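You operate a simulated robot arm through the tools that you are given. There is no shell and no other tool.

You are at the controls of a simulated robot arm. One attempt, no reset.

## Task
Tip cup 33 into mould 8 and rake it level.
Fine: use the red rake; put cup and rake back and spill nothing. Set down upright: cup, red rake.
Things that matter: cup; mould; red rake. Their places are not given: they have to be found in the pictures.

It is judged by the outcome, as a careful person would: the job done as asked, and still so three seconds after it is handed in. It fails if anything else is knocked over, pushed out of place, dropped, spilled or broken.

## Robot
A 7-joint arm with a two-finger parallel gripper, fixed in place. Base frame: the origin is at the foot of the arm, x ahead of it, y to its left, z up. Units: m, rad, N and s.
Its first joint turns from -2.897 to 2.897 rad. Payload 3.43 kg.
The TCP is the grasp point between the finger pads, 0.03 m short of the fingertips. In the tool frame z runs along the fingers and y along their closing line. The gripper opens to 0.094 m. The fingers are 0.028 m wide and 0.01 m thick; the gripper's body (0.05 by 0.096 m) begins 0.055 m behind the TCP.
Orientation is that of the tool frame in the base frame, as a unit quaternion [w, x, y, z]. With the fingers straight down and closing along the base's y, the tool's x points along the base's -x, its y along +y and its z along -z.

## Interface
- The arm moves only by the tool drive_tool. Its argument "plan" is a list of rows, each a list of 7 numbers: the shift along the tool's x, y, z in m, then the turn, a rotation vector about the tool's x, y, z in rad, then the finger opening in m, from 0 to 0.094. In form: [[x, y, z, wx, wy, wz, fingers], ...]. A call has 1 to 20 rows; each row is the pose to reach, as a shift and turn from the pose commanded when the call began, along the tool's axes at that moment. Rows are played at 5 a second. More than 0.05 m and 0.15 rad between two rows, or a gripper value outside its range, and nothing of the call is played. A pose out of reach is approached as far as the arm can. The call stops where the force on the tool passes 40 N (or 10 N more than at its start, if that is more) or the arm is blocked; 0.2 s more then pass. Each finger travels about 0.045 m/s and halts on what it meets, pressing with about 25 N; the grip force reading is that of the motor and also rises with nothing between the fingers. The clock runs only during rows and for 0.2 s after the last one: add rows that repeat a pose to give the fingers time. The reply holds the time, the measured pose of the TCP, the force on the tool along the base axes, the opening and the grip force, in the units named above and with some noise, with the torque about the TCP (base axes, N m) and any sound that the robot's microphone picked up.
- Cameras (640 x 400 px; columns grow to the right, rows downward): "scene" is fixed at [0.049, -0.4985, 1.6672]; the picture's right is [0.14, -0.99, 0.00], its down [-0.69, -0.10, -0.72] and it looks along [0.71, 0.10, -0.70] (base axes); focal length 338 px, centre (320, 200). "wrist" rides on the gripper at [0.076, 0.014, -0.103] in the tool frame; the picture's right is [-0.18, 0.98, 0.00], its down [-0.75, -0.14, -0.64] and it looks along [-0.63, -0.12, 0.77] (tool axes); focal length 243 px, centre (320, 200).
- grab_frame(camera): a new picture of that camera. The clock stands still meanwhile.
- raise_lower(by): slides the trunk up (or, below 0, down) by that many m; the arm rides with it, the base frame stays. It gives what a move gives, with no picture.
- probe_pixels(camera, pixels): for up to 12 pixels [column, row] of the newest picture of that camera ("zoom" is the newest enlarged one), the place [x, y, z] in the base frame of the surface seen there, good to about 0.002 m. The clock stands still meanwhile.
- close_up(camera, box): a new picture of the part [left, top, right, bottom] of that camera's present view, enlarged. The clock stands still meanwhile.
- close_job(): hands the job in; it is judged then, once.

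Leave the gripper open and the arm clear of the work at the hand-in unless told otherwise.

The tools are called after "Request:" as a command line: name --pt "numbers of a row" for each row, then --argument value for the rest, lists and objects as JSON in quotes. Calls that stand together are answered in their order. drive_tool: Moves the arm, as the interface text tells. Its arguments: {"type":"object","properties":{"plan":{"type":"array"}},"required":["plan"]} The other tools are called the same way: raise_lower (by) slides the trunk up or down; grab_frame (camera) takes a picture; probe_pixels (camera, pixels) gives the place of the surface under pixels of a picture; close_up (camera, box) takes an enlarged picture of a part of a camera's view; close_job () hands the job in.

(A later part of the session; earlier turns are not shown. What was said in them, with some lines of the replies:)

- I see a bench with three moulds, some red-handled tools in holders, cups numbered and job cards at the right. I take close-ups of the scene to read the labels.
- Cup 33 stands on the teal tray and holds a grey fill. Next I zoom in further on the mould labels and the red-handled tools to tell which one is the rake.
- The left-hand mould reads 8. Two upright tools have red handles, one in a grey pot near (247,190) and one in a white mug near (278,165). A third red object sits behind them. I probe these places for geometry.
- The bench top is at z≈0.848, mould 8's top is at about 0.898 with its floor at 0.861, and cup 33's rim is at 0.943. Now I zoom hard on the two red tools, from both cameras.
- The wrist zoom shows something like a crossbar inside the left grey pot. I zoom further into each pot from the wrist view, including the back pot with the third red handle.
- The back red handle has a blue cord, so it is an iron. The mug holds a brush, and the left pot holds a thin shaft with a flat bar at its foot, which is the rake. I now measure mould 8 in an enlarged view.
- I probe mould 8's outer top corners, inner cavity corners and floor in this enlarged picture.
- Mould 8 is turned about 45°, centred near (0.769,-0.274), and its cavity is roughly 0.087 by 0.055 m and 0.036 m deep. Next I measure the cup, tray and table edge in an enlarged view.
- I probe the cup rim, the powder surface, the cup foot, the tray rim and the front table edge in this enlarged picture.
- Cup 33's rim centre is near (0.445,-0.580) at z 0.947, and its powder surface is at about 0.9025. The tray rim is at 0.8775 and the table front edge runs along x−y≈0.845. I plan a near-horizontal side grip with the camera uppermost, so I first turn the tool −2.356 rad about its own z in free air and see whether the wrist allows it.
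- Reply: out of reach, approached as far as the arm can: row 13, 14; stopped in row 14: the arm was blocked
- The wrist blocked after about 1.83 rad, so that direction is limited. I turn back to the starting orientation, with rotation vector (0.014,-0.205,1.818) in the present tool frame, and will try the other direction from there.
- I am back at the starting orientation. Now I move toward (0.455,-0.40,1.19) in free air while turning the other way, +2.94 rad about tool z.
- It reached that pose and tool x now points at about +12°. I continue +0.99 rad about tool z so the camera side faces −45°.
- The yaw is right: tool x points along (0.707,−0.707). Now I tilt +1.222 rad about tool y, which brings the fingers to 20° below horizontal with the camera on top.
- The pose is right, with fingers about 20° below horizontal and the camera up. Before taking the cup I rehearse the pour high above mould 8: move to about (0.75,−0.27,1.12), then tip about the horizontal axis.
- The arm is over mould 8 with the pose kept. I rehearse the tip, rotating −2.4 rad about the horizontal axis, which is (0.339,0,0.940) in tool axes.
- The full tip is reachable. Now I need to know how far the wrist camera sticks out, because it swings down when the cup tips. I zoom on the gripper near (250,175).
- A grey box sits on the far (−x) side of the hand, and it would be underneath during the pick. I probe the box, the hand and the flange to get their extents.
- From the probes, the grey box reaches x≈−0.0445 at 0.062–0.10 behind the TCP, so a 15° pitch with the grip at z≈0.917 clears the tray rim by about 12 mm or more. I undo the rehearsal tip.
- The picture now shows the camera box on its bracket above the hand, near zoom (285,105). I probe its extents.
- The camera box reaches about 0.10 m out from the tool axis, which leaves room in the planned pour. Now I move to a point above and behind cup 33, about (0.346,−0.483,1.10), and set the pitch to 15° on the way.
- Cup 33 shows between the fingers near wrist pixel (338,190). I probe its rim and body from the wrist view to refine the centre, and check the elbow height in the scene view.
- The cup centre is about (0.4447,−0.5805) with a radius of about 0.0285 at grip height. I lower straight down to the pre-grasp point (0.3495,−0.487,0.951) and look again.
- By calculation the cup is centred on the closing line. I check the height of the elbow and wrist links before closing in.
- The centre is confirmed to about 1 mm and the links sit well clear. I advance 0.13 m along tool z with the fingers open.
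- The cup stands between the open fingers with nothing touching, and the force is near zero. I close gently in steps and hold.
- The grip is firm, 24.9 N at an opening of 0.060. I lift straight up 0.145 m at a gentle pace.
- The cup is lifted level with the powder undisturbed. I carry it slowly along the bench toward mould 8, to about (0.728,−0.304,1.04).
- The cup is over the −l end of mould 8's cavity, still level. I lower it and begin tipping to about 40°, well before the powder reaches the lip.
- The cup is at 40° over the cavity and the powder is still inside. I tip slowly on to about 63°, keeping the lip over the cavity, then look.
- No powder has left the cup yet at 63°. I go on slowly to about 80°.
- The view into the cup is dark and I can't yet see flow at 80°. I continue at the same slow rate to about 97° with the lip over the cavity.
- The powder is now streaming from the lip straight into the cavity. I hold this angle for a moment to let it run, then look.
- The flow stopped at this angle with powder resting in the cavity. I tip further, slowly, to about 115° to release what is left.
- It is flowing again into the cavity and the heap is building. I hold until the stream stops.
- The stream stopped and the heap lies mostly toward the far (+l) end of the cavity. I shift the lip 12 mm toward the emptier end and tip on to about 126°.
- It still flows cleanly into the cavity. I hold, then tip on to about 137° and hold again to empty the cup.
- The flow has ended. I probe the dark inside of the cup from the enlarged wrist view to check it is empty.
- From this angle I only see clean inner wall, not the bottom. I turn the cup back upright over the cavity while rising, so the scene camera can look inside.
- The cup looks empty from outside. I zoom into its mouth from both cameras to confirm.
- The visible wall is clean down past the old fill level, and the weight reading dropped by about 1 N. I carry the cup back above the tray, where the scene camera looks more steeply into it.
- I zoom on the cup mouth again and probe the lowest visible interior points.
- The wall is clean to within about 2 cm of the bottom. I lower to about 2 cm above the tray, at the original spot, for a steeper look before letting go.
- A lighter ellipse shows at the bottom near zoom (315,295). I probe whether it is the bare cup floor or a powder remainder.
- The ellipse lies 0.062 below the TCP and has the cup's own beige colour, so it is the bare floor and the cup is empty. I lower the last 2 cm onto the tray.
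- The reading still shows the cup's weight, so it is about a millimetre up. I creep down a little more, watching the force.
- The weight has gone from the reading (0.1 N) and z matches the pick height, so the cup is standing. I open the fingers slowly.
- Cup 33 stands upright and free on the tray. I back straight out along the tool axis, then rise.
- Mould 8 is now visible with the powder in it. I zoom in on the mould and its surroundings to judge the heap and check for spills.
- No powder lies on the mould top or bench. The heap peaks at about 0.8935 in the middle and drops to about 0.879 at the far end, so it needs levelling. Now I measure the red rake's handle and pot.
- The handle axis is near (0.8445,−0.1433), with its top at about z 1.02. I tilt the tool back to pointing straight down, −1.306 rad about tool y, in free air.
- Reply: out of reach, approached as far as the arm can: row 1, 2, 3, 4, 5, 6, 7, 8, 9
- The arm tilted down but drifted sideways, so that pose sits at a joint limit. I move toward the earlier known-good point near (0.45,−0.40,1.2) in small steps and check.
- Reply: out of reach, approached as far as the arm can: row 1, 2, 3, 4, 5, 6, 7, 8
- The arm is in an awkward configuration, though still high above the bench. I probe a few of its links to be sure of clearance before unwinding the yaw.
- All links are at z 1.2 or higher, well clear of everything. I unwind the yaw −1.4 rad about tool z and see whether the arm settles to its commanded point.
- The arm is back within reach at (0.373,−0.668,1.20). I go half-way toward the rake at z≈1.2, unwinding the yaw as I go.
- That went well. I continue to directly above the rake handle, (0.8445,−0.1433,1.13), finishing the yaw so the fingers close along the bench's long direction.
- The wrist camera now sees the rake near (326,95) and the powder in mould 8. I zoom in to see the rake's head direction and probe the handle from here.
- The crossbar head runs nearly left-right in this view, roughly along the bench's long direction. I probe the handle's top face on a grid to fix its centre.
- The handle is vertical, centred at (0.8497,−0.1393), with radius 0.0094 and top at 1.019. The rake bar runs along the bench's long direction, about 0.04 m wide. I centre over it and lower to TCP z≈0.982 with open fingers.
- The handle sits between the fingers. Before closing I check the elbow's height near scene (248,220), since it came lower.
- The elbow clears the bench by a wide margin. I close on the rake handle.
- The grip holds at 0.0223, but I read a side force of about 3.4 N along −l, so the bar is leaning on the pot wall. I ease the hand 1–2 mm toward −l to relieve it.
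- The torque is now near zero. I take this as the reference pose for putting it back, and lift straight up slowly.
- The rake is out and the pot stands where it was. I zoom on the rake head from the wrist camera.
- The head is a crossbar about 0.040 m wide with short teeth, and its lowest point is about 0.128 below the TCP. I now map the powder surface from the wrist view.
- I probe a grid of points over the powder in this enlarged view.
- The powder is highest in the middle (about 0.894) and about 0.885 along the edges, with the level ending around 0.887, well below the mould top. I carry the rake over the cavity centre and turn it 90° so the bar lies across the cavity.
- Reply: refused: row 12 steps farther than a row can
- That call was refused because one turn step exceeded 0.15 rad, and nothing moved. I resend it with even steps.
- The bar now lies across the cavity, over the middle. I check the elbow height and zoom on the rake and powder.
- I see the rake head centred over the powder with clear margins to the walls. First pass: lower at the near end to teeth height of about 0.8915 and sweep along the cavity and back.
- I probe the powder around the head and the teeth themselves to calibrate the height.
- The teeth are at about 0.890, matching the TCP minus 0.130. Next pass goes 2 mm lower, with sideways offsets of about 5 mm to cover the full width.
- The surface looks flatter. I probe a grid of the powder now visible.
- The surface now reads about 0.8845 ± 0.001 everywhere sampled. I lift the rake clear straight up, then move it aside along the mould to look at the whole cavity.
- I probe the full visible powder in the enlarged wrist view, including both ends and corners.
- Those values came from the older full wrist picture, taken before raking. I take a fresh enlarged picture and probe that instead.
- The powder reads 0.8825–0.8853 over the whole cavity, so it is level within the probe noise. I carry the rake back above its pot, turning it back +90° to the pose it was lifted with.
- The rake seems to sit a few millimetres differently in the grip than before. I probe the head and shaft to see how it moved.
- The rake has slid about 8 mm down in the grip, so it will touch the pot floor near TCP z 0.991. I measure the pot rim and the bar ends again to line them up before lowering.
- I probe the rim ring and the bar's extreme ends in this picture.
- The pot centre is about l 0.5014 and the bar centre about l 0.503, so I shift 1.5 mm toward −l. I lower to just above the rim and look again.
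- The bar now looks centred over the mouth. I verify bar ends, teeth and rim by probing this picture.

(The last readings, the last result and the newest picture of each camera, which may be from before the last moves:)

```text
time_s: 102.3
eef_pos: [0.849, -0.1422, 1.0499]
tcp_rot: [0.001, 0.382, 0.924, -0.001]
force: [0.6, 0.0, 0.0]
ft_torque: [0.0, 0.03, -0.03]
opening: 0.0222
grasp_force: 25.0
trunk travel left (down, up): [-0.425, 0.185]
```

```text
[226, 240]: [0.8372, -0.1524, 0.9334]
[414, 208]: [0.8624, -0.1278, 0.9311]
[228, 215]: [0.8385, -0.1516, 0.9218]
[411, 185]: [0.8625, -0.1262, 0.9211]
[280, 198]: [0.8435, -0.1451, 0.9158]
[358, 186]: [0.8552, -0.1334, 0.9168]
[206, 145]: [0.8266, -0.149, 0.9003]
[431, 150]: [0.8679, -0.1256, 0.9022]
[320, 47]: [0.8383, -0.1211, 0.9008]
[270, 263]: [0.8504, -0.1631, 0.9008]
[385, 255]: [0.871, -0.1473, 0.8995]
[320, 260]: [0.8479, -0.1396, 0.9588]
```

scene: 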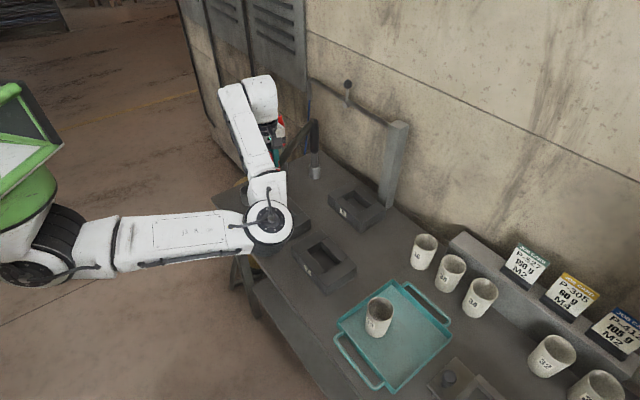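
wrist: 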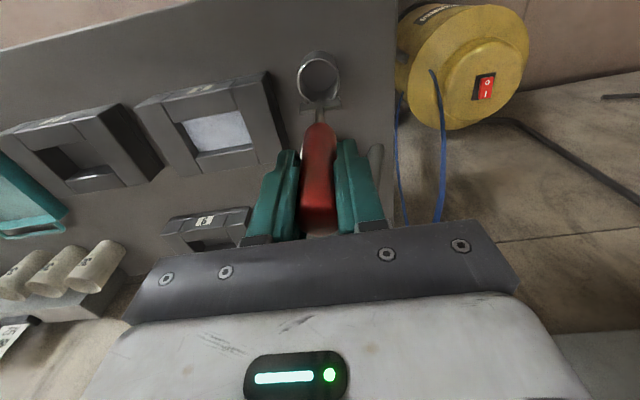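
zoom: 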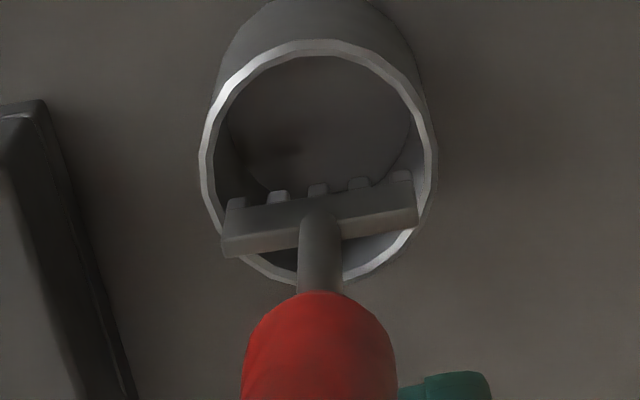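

Teeth are at about 0.916 (TCP minus 0.134), and the head is about 2 mm toward +a of the pot centre. I shift 1.5 mm toward −a and lower into the pot to about 1 cm above the floor.

Request:
drive_tool --pt "0.0015 -0.0003 0 0 0 0 0.005" --pt "0.0015 -0.0003 0.008 0 0 0 0.005" --pt "0.0015 -0.0003 0.016 0 0 0 0.005" --pt "0.0015 -0.0003 0.024 0 0 0 0.005" --pt "0.0015 -0.0003 0.032 0 0 0 0.005" --pt "0.0015 -0.0003 0.04 0 0 0 0.005" --pt "0.0015 -0.0003 0.048 0 0 0 0.005" --pt "0.0015 -0.0003 0.05 0 0 0 0.005"

Request:
close_up --camera "wrist" --box '[280, 70, 360, 160]'

```text
time_s: 104.1
eef_pos: [0.8464, -0.1394, 0.998]
tcp_rot: [0.001, 0.382, 0.924, -0.001]
force: [-0.2, -0.6, -0.5]
ft_torque: [-0.01, -0.01, 0.02]
opening: 0.0221
grasp_force: 24.9
trunk travel left (down, up): [-0.425, 0.185]
```

```text
4.44 times, centred on (320, 115) of wrist
```

zoom: 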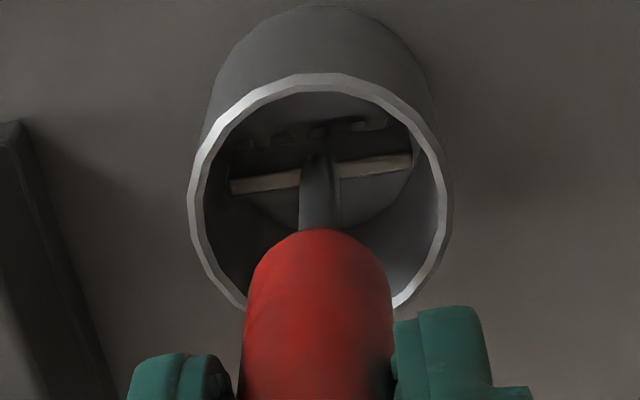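

The head is inside the pot with no side force. I creep down to the floor in 1.5 mm steps.

Request:
drive_tool --pt "0 0 0.002 0 0 0 0.005" --pt "0 0 0.004 0 0 0 0.005" --pt "0 0 0.006 0 0 0 0.005" --pt "0 0 0.0075 0 0 0 0.005"

```text
time_s: 105.1
eef_pos: [0.8471, -0.1416, 0.9955]
tcp_rot: [0.002, 0.383, 0.924, 0.0]
force: [-2.5, 0.2, 19.8]
ft_torque: [-0.08, 0.39, 0.0]
opening: 0.0219
grasp_force: 24.8
trunk travel left (down, up): [-0.425, 0.185]
```

Contact: about 20 N upward at z 0.9955, slightly earlier than expected. I back off a few millimetres to unload and look at how the head sits.

Request:
drive_tool --pt "0 0 -0.0015 0 0 0 0.005" --pt "0 0 -0.003 0 0 0 0.005" --pt "0 0 -0.004 0 0 0 0.005" --pt "0 0 -0.004 0 0 0 0.005"

Request:
close_up --camera "wrist" --box '[280, 70, 360, 160]'

Request:
close_up --camera "scene" --box '[225, 140, 275, 215]'

```text
time_s: 106.1
eef_pos: [0.8472, -0.1397, 0.9943]
tcp_rot: [0.0, 0.382, 0.924, 0.0]
force: [0.3, 0.2, -1.1]
ft_torque: [-0.01, 0.02, 0.02]
opening: 0.0218
grasp_force: 25.2
trunk travel left (down, up): [-0.425, 0.185]
```

```text
4.44 times, centred on (320, 115) of wrist
```

zoom: 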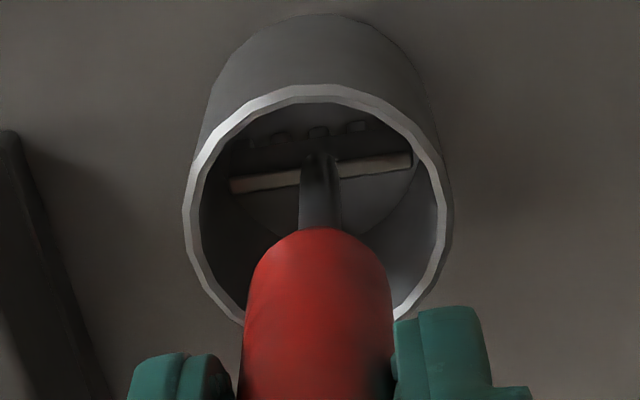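

```text
5.33 times, centred on (250, 178) of scene
```

zoom: 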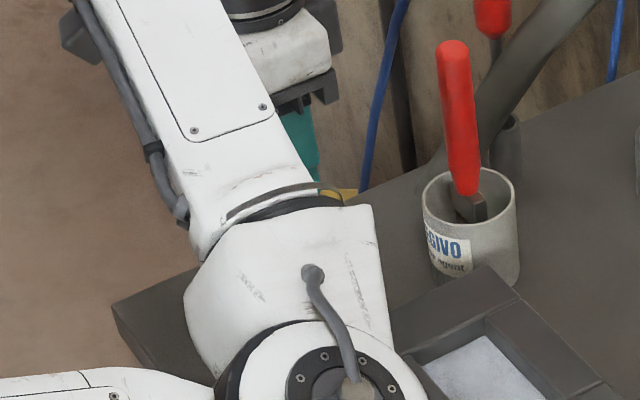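

Unloaded, the rake hangs free again (−1.1 N). I probe the bar's top face inside the pot to see how far it is from the floor.

Request:
close_up --camera "wrist" --box '[290, 80, 350, 130]'

Request:
probe_pixels --camera "zoom" --pixels '[[200, 290], [420, 250], [260, 280], [370, 258], [180, 170], [470, 170], [320, 90], [320, 180], [410, 340], [230, 340], [320, 330], [250, 240]]'

```text
8.00 times, centred on (320, 105) of wrist
```

zoom: 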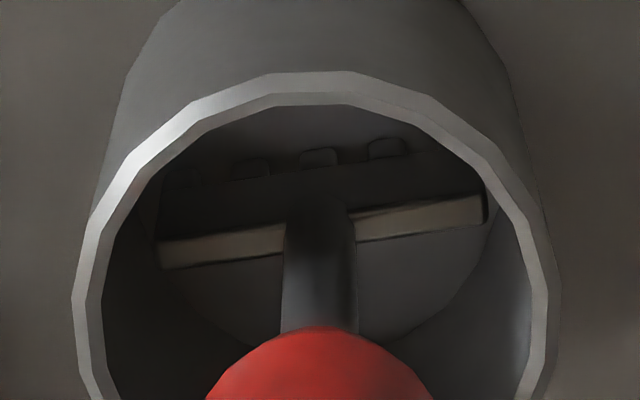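

```text
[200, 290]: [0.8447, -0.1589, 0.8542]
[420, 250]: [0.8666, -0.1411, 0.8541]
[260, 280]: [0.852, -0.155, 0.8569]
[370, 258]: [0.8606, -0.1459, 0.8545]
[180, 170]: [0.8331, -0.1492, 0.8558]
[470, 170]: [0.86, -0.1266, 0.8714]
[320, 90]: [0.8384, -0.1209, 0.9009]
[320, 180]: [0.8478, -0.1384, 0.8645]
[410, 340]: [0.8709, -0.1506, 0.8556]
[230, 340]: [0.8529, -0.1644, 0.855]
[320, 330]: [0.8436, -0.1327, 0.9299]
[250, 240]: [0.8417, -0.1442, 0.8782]
```

The bar's top face is at z 0.878, the same height as when the rake first stood in the pot, so it is within a millimetre of the floor. I ease down 1 mm and read the force.

Request:
drive_tool --pt "0 0 0.0005 0 0 0 0.005" --pt "0 0 0.001 0 0 0 0.005" --pt "0 0 0.001 0 0 0 0.005"

```text
time_s: 106.9
eef_pos: [0.8474, -0.1393, 0.9949]
tcp_rot: [0.001, 0.382, 0.924, 0.0]
force: [0.7, 0.5, 4.0]
ft_torque: [-0.1, 0.19, 0.01]
opening: 0.0219
grasp_force: 25.3
trunk travel left (down, up): [-0.425, 0.185]
```

It rests on the floor with 4 N. I take off half a millimetre so it stands almost unloaded, then open slowly.

Request:
drive_tool --pt "0 0 -0.0006 0 0 0 0.005" --pt "0 0 -0.0006 0 0 0 0.012" --pt "0 0 -0.0006 0 0 0 0.018" --pt "0 0 -0.0006 0 0 0 0.021" --pt "0 0 -0.0006 0 0 0 0.023" --pt "0 0 -0.0006 0 0 0 0.025" --pt "0 0 -0.0006 0 0 0 0.027" --pt "0 0 -0.0006 0 0 0 0.03" --pt "0 0 -0.0006 0 0 0 0.034" --pt "0 0 -0.0006 0 0 0 0.034"

Request:
grab_frame --camera "wrist"

Request:
close_up --camera "wrist" --box '[270, 70, 370, 245]'

```text
time_s: 109.1
eef_pos: [0.8481, -0.1398, 0.995]
tcp_rot: [0.0, 0.383, 0.924, 0.0]
force: [-0.1, -0.4, 0.7]
ft_torque: [0.0, 0.0, 0.0]
opening: 0.0342
grasp_force: 0.0
trunk travel left (down, up): [-0.425, 0.185]
```

```text
taken
```

wrist: 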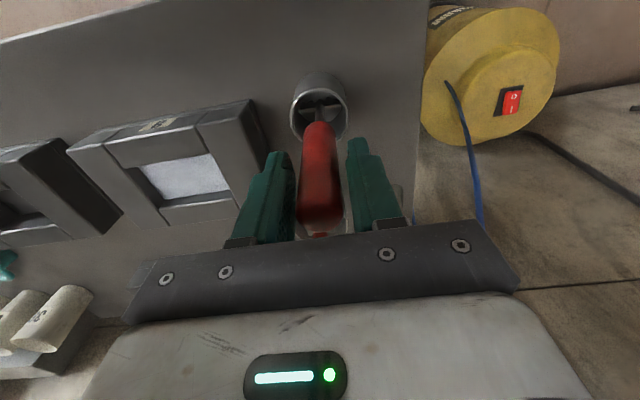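

```text
2.29 times, centred on (320, 158) of wrist
```

zoom: 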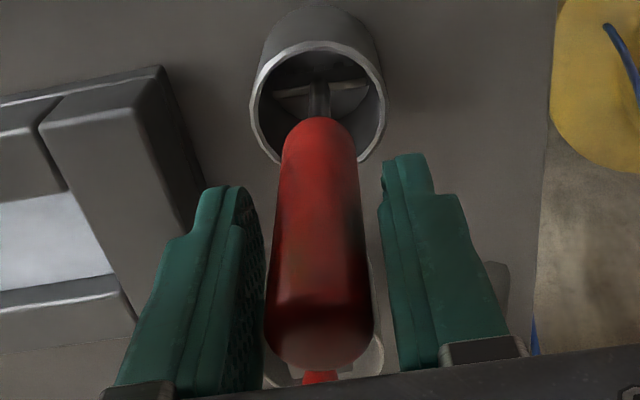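

The rake stands free between the fingers. I probe its handle high and low to check that it is upright.

Request:
probe_pixels --camera "zoom" --pixels '[[320, 320], [320, 345], [272, 300], [370, 300], [320, 200], [284, 180], [352, 170], [320, 140], [278, 240], [362, 230], [320, 290], [318, 100]]'

```text
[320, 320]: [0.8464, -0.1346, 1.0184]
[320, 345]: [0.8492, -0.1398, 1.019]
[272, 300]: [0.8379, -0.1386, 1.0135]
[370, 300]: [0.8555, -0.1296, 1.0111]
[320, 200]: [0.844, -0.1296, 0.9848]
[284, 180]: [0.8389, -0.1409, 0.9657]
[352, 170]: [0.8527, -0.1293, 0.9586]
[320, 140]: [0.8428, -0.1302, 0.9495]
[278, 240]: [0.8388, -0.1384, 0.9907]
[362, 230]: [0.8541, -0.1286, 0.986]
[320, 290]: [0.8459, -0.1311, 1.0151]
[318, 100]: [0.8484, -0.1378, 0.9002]
```

It is upright and its top is back at 1.019, just as at the start. I open wider and rise straight up, well clear.

Request:
drive_tool --pt "0 0 0 0 0 0 0.045" --pt "0 0 0 0 0 0 0.058" --pt "0 0 0 0 0 0 0.07" --pt "0 0 -0.008 0 0 0 0.07" --pt "0 0 -0.022 0 0 0 0.07" --pt "0 0 -0.04 0 0 0 0.07" --pt "0 0 -0.065 0 0 0 0.075" --pt "0 0 -0.095 0 0 0 0.08" --pt "0 0 -0.13 0 0 0 0.09" --pt "0 0 -0.165 0 0 0 0.094" --pt "0 0 -0.2 0 0 0 0.094" --pt "0 0 -0.22 0 0 0 0.094"

Request:
grab_frame --camera "wrist"

Request:
grab_frame --camera "scene"

```text
time_s: 111.7
eef_pos: [0.8473, -0.1401, 1.2159]
tcp_rot: [0.0, 0.383, 0.924, 0.001]
force: [0.3, 0.3, 0.7]
ft_torque: [0.04, -0.01, 0.03]
opening: 0.0938
grasp_force: 0.0
trunk travel left (down, up): [-0.425, 0.185]
```

```text
taken
```

wrist: 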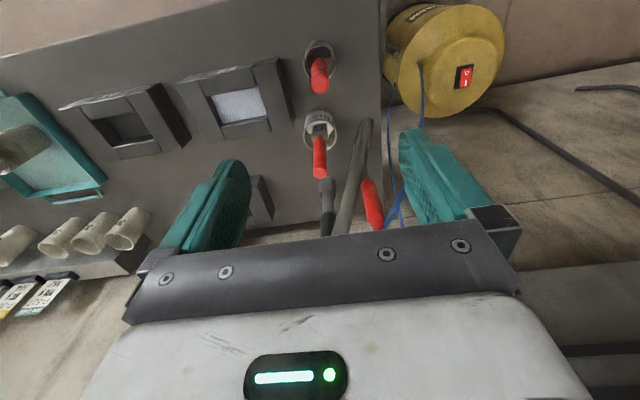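

```text
taken
```

scene: 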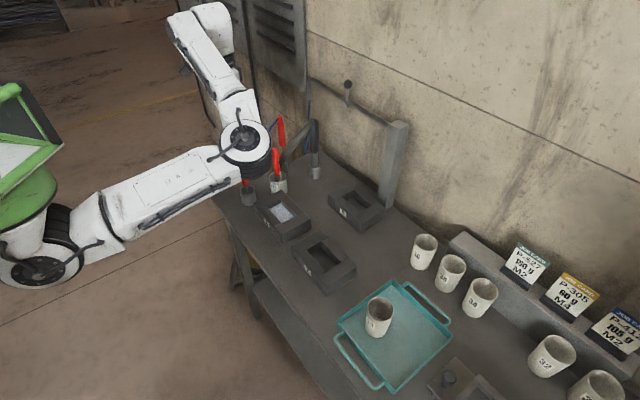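

Everything looks in place. I withdraw the arm toward its starting pose, clear of the bench, and then make final checks.

Request:
drive_tool --pt "0.015 -0.0106 -0.005 0 0 -0.08 0.094" --pt "0.04 -0.0284 -0.01 0 0 -0.18 0.094" --pt "0.065 -0.0461 -0.015 0 0 -0.28 0.094" --pt "0.09 -0.0638 -0.02 0 0 -0.38 0.094" --pt "0.115 -0.0816 -0.02 0 0 -0.48 0.094" --pt "0.14 -0.0993 -0.02 0 0 -0.6 0.094" --pt "0.16 -0.1135 -0.02 0 0 -0.7 0.094" --pt "0.1655 -0.1174 -0.02 0 0 -0.785 0.094" --pt "0.1655 -0.1174 -0.02 0 0 -0.785 0.094"

Request:
grab_frame --camera "scene"

Request:
close_up --camera "scene" --box '[225, 145, 345, 255]'

Request:
close_up --camera "scene" --box '[320, 265, 460, 400]'

```text
time_s: 113.7
eef_pos: [0.6465, -0.1065, 1.2352]
tcp_rot: [0.001, 0.0, 1.0, -0.001]
force: [-0.4, 0.7, -0.1]
ft_torque: [0.02, 0.01, 0.05]
opening: 0.0944
grasp_force: 0.0
trunk travel left (down, up): [-0.425, 0.185]
```

```text
taken
```

scene: 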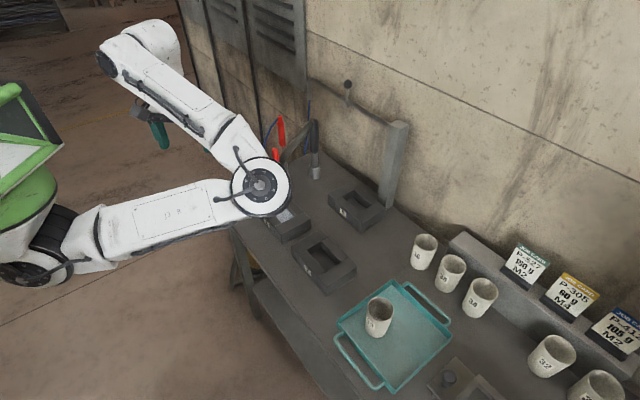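

```text
3.64 times, centred on (285, 200) of scene
```

zoom: 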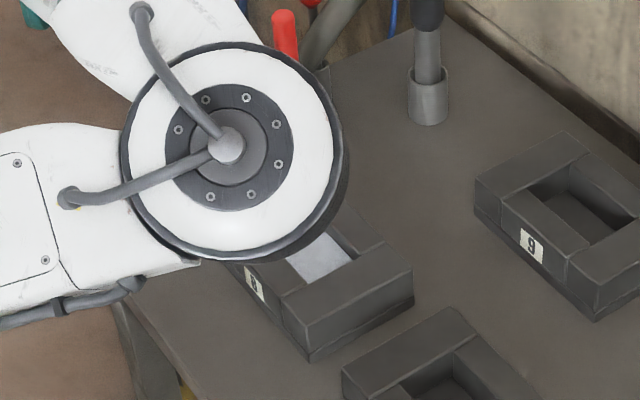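

```text
2.96 times, centred on (390, 332) of scene
```

zoom: 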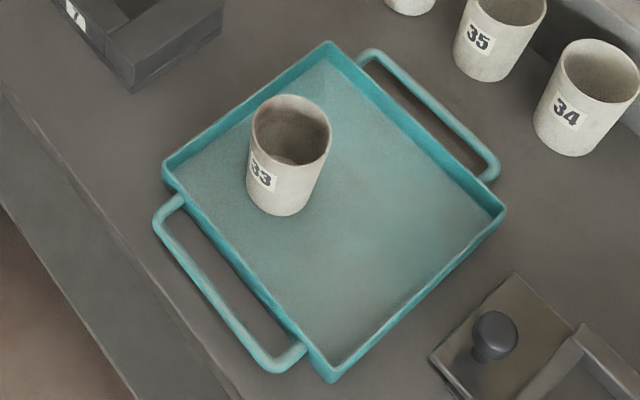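

The cup is upright back on its spot on the tray. The elbow hides the rake from the scene camera, so I use the wrist camera for the final check of rake and mould.

Request:
grab_frame --camera "wrist"

Request:
close_up --camera "wrist" --box '[200, 80, 360, 240]'

```text
taken
```

wrist: 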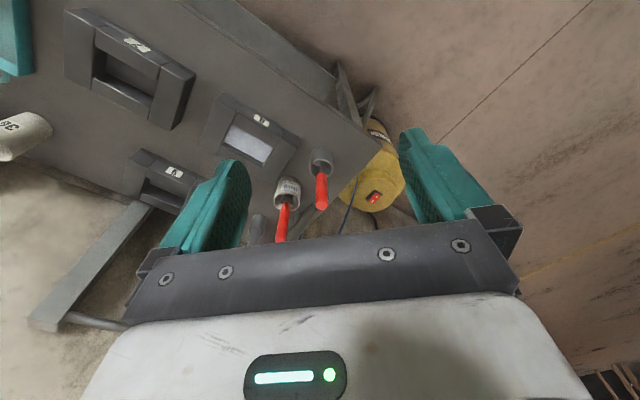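

```text
2.50 times, centred on (280, 160) of wrist
```

zoom: 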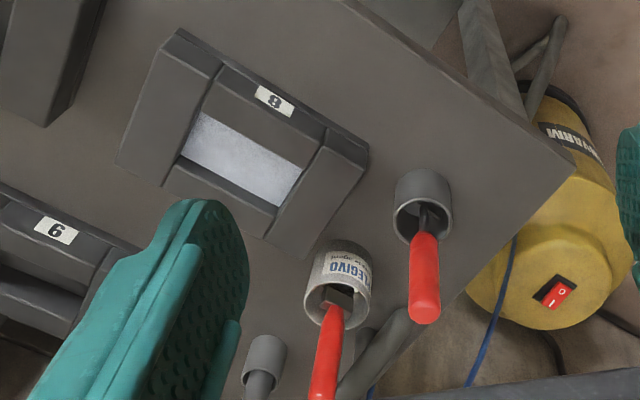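

The rake stands upright in its pot, mould 8 is level, and no spill shows. I do a last level probe, and raise the trunk a little so the elbow is further from the bench.

Request:
close_up --camera "wrist" --box '[210, 100, 300, 170]'

Request:
probe_pixels --camera "zoom" --pixels '[[120, 130], [180, 150], [250, 175], [310, 200], [120, 165], [180, 190], [240, 215], [280, 235], [110, 195], [160, 215], [60, 100], [400, 220]]'

Request:
raise_lower --by 0.12

```text
5.71 times, centred on (255, 135) of wrist
```

zoom: 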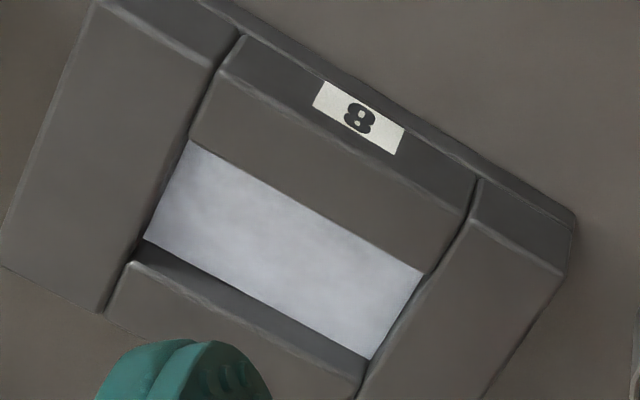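

```text
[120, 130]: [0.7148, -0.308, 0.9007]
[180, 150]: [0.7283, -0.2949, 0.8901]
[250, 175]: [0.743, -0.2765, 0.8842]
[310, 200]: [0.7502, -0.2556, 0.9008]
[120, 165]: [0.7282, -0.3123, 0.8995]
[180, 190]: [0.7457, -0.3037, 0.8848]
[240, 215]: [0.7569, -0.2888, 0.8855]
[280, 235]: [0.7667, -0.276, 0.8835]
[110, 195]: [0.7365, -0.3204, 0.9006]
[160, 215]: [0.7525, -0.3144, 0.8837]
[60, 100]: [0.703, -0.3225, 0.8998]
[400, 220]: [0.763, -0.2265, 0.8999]
```

```text
time_s: 115.2
eef_pos: [0.6485, -0.1064, 1.3539]
tcp_rot: [0.0, 0.001, 1.0, -0.001]
force: [-0.5, -0.1, -0.3]
ft_torque: [0.01, 0.01, -0.01]
opening: 0.094
grasp_force: 0.0
trunk travel left (down, up): [-0.545, 0.065]
```

The powder still reads 0.8835–0.8855, so it is level, and the arm is higher and clear. One last look at the whole scene before handing in.

Request:
grab_frame --camera "scene"

Request:
close_up --camera "scene" --box '[225, 145, 345, 255]'

```text
taken
```

scene: 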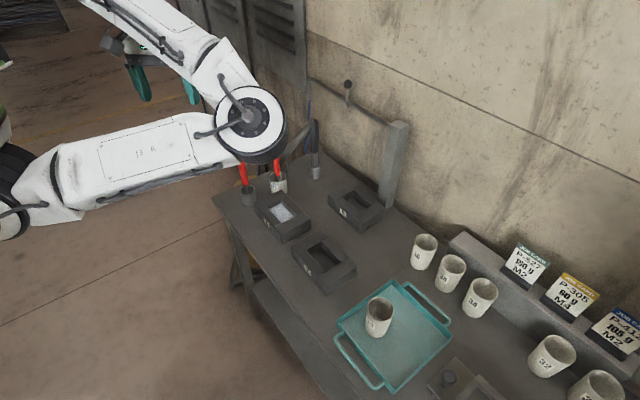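

```text
3.64 times, centred on (285, 200) of scene
```

zoom: 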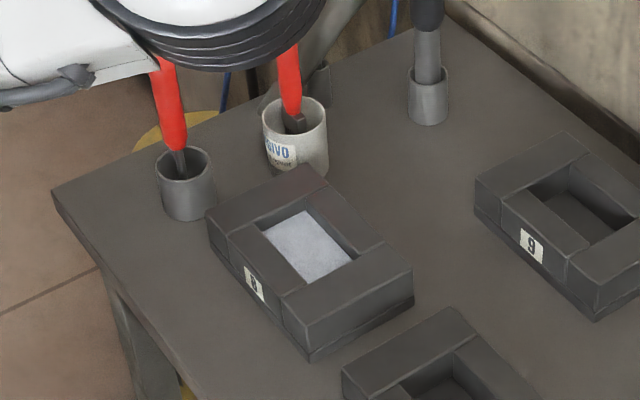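

Mould 8 holds the levelled powder and the bench shows no spill. The red rake stands upright in its pot, empty cup 33 is upright on the tray, and the gripper is open with the arm clear. I hand the job in.

Request:
close_job

```text
The job is handed in.
```

I tipped cup 33 into mould 8, raked the powder level with the red rake, and handed the job in. The result of the judging has not come back.

- **Mould 8:** the powder reads 0.8825–0.8853 m across the whole cavity, level to within the probe's accuracy. It sits about 15 mm below the mould's top edge.
- **Cup 33:** empty and upright on the tray, about 3 mm from where it started.
- **Red rake:** upright in its pot, with its top at the same height as before. It slid about 11 mm down in the gripper while I was using it. I pressed it against the pot floor with about 20 N before backing off and setting it down.
- **Spills and other items:** I saw no powder on the bench or on the mould's top edge, and nothing else looked moved or knocked over.

The gripper is open, and the arm is raised clear of the bench.
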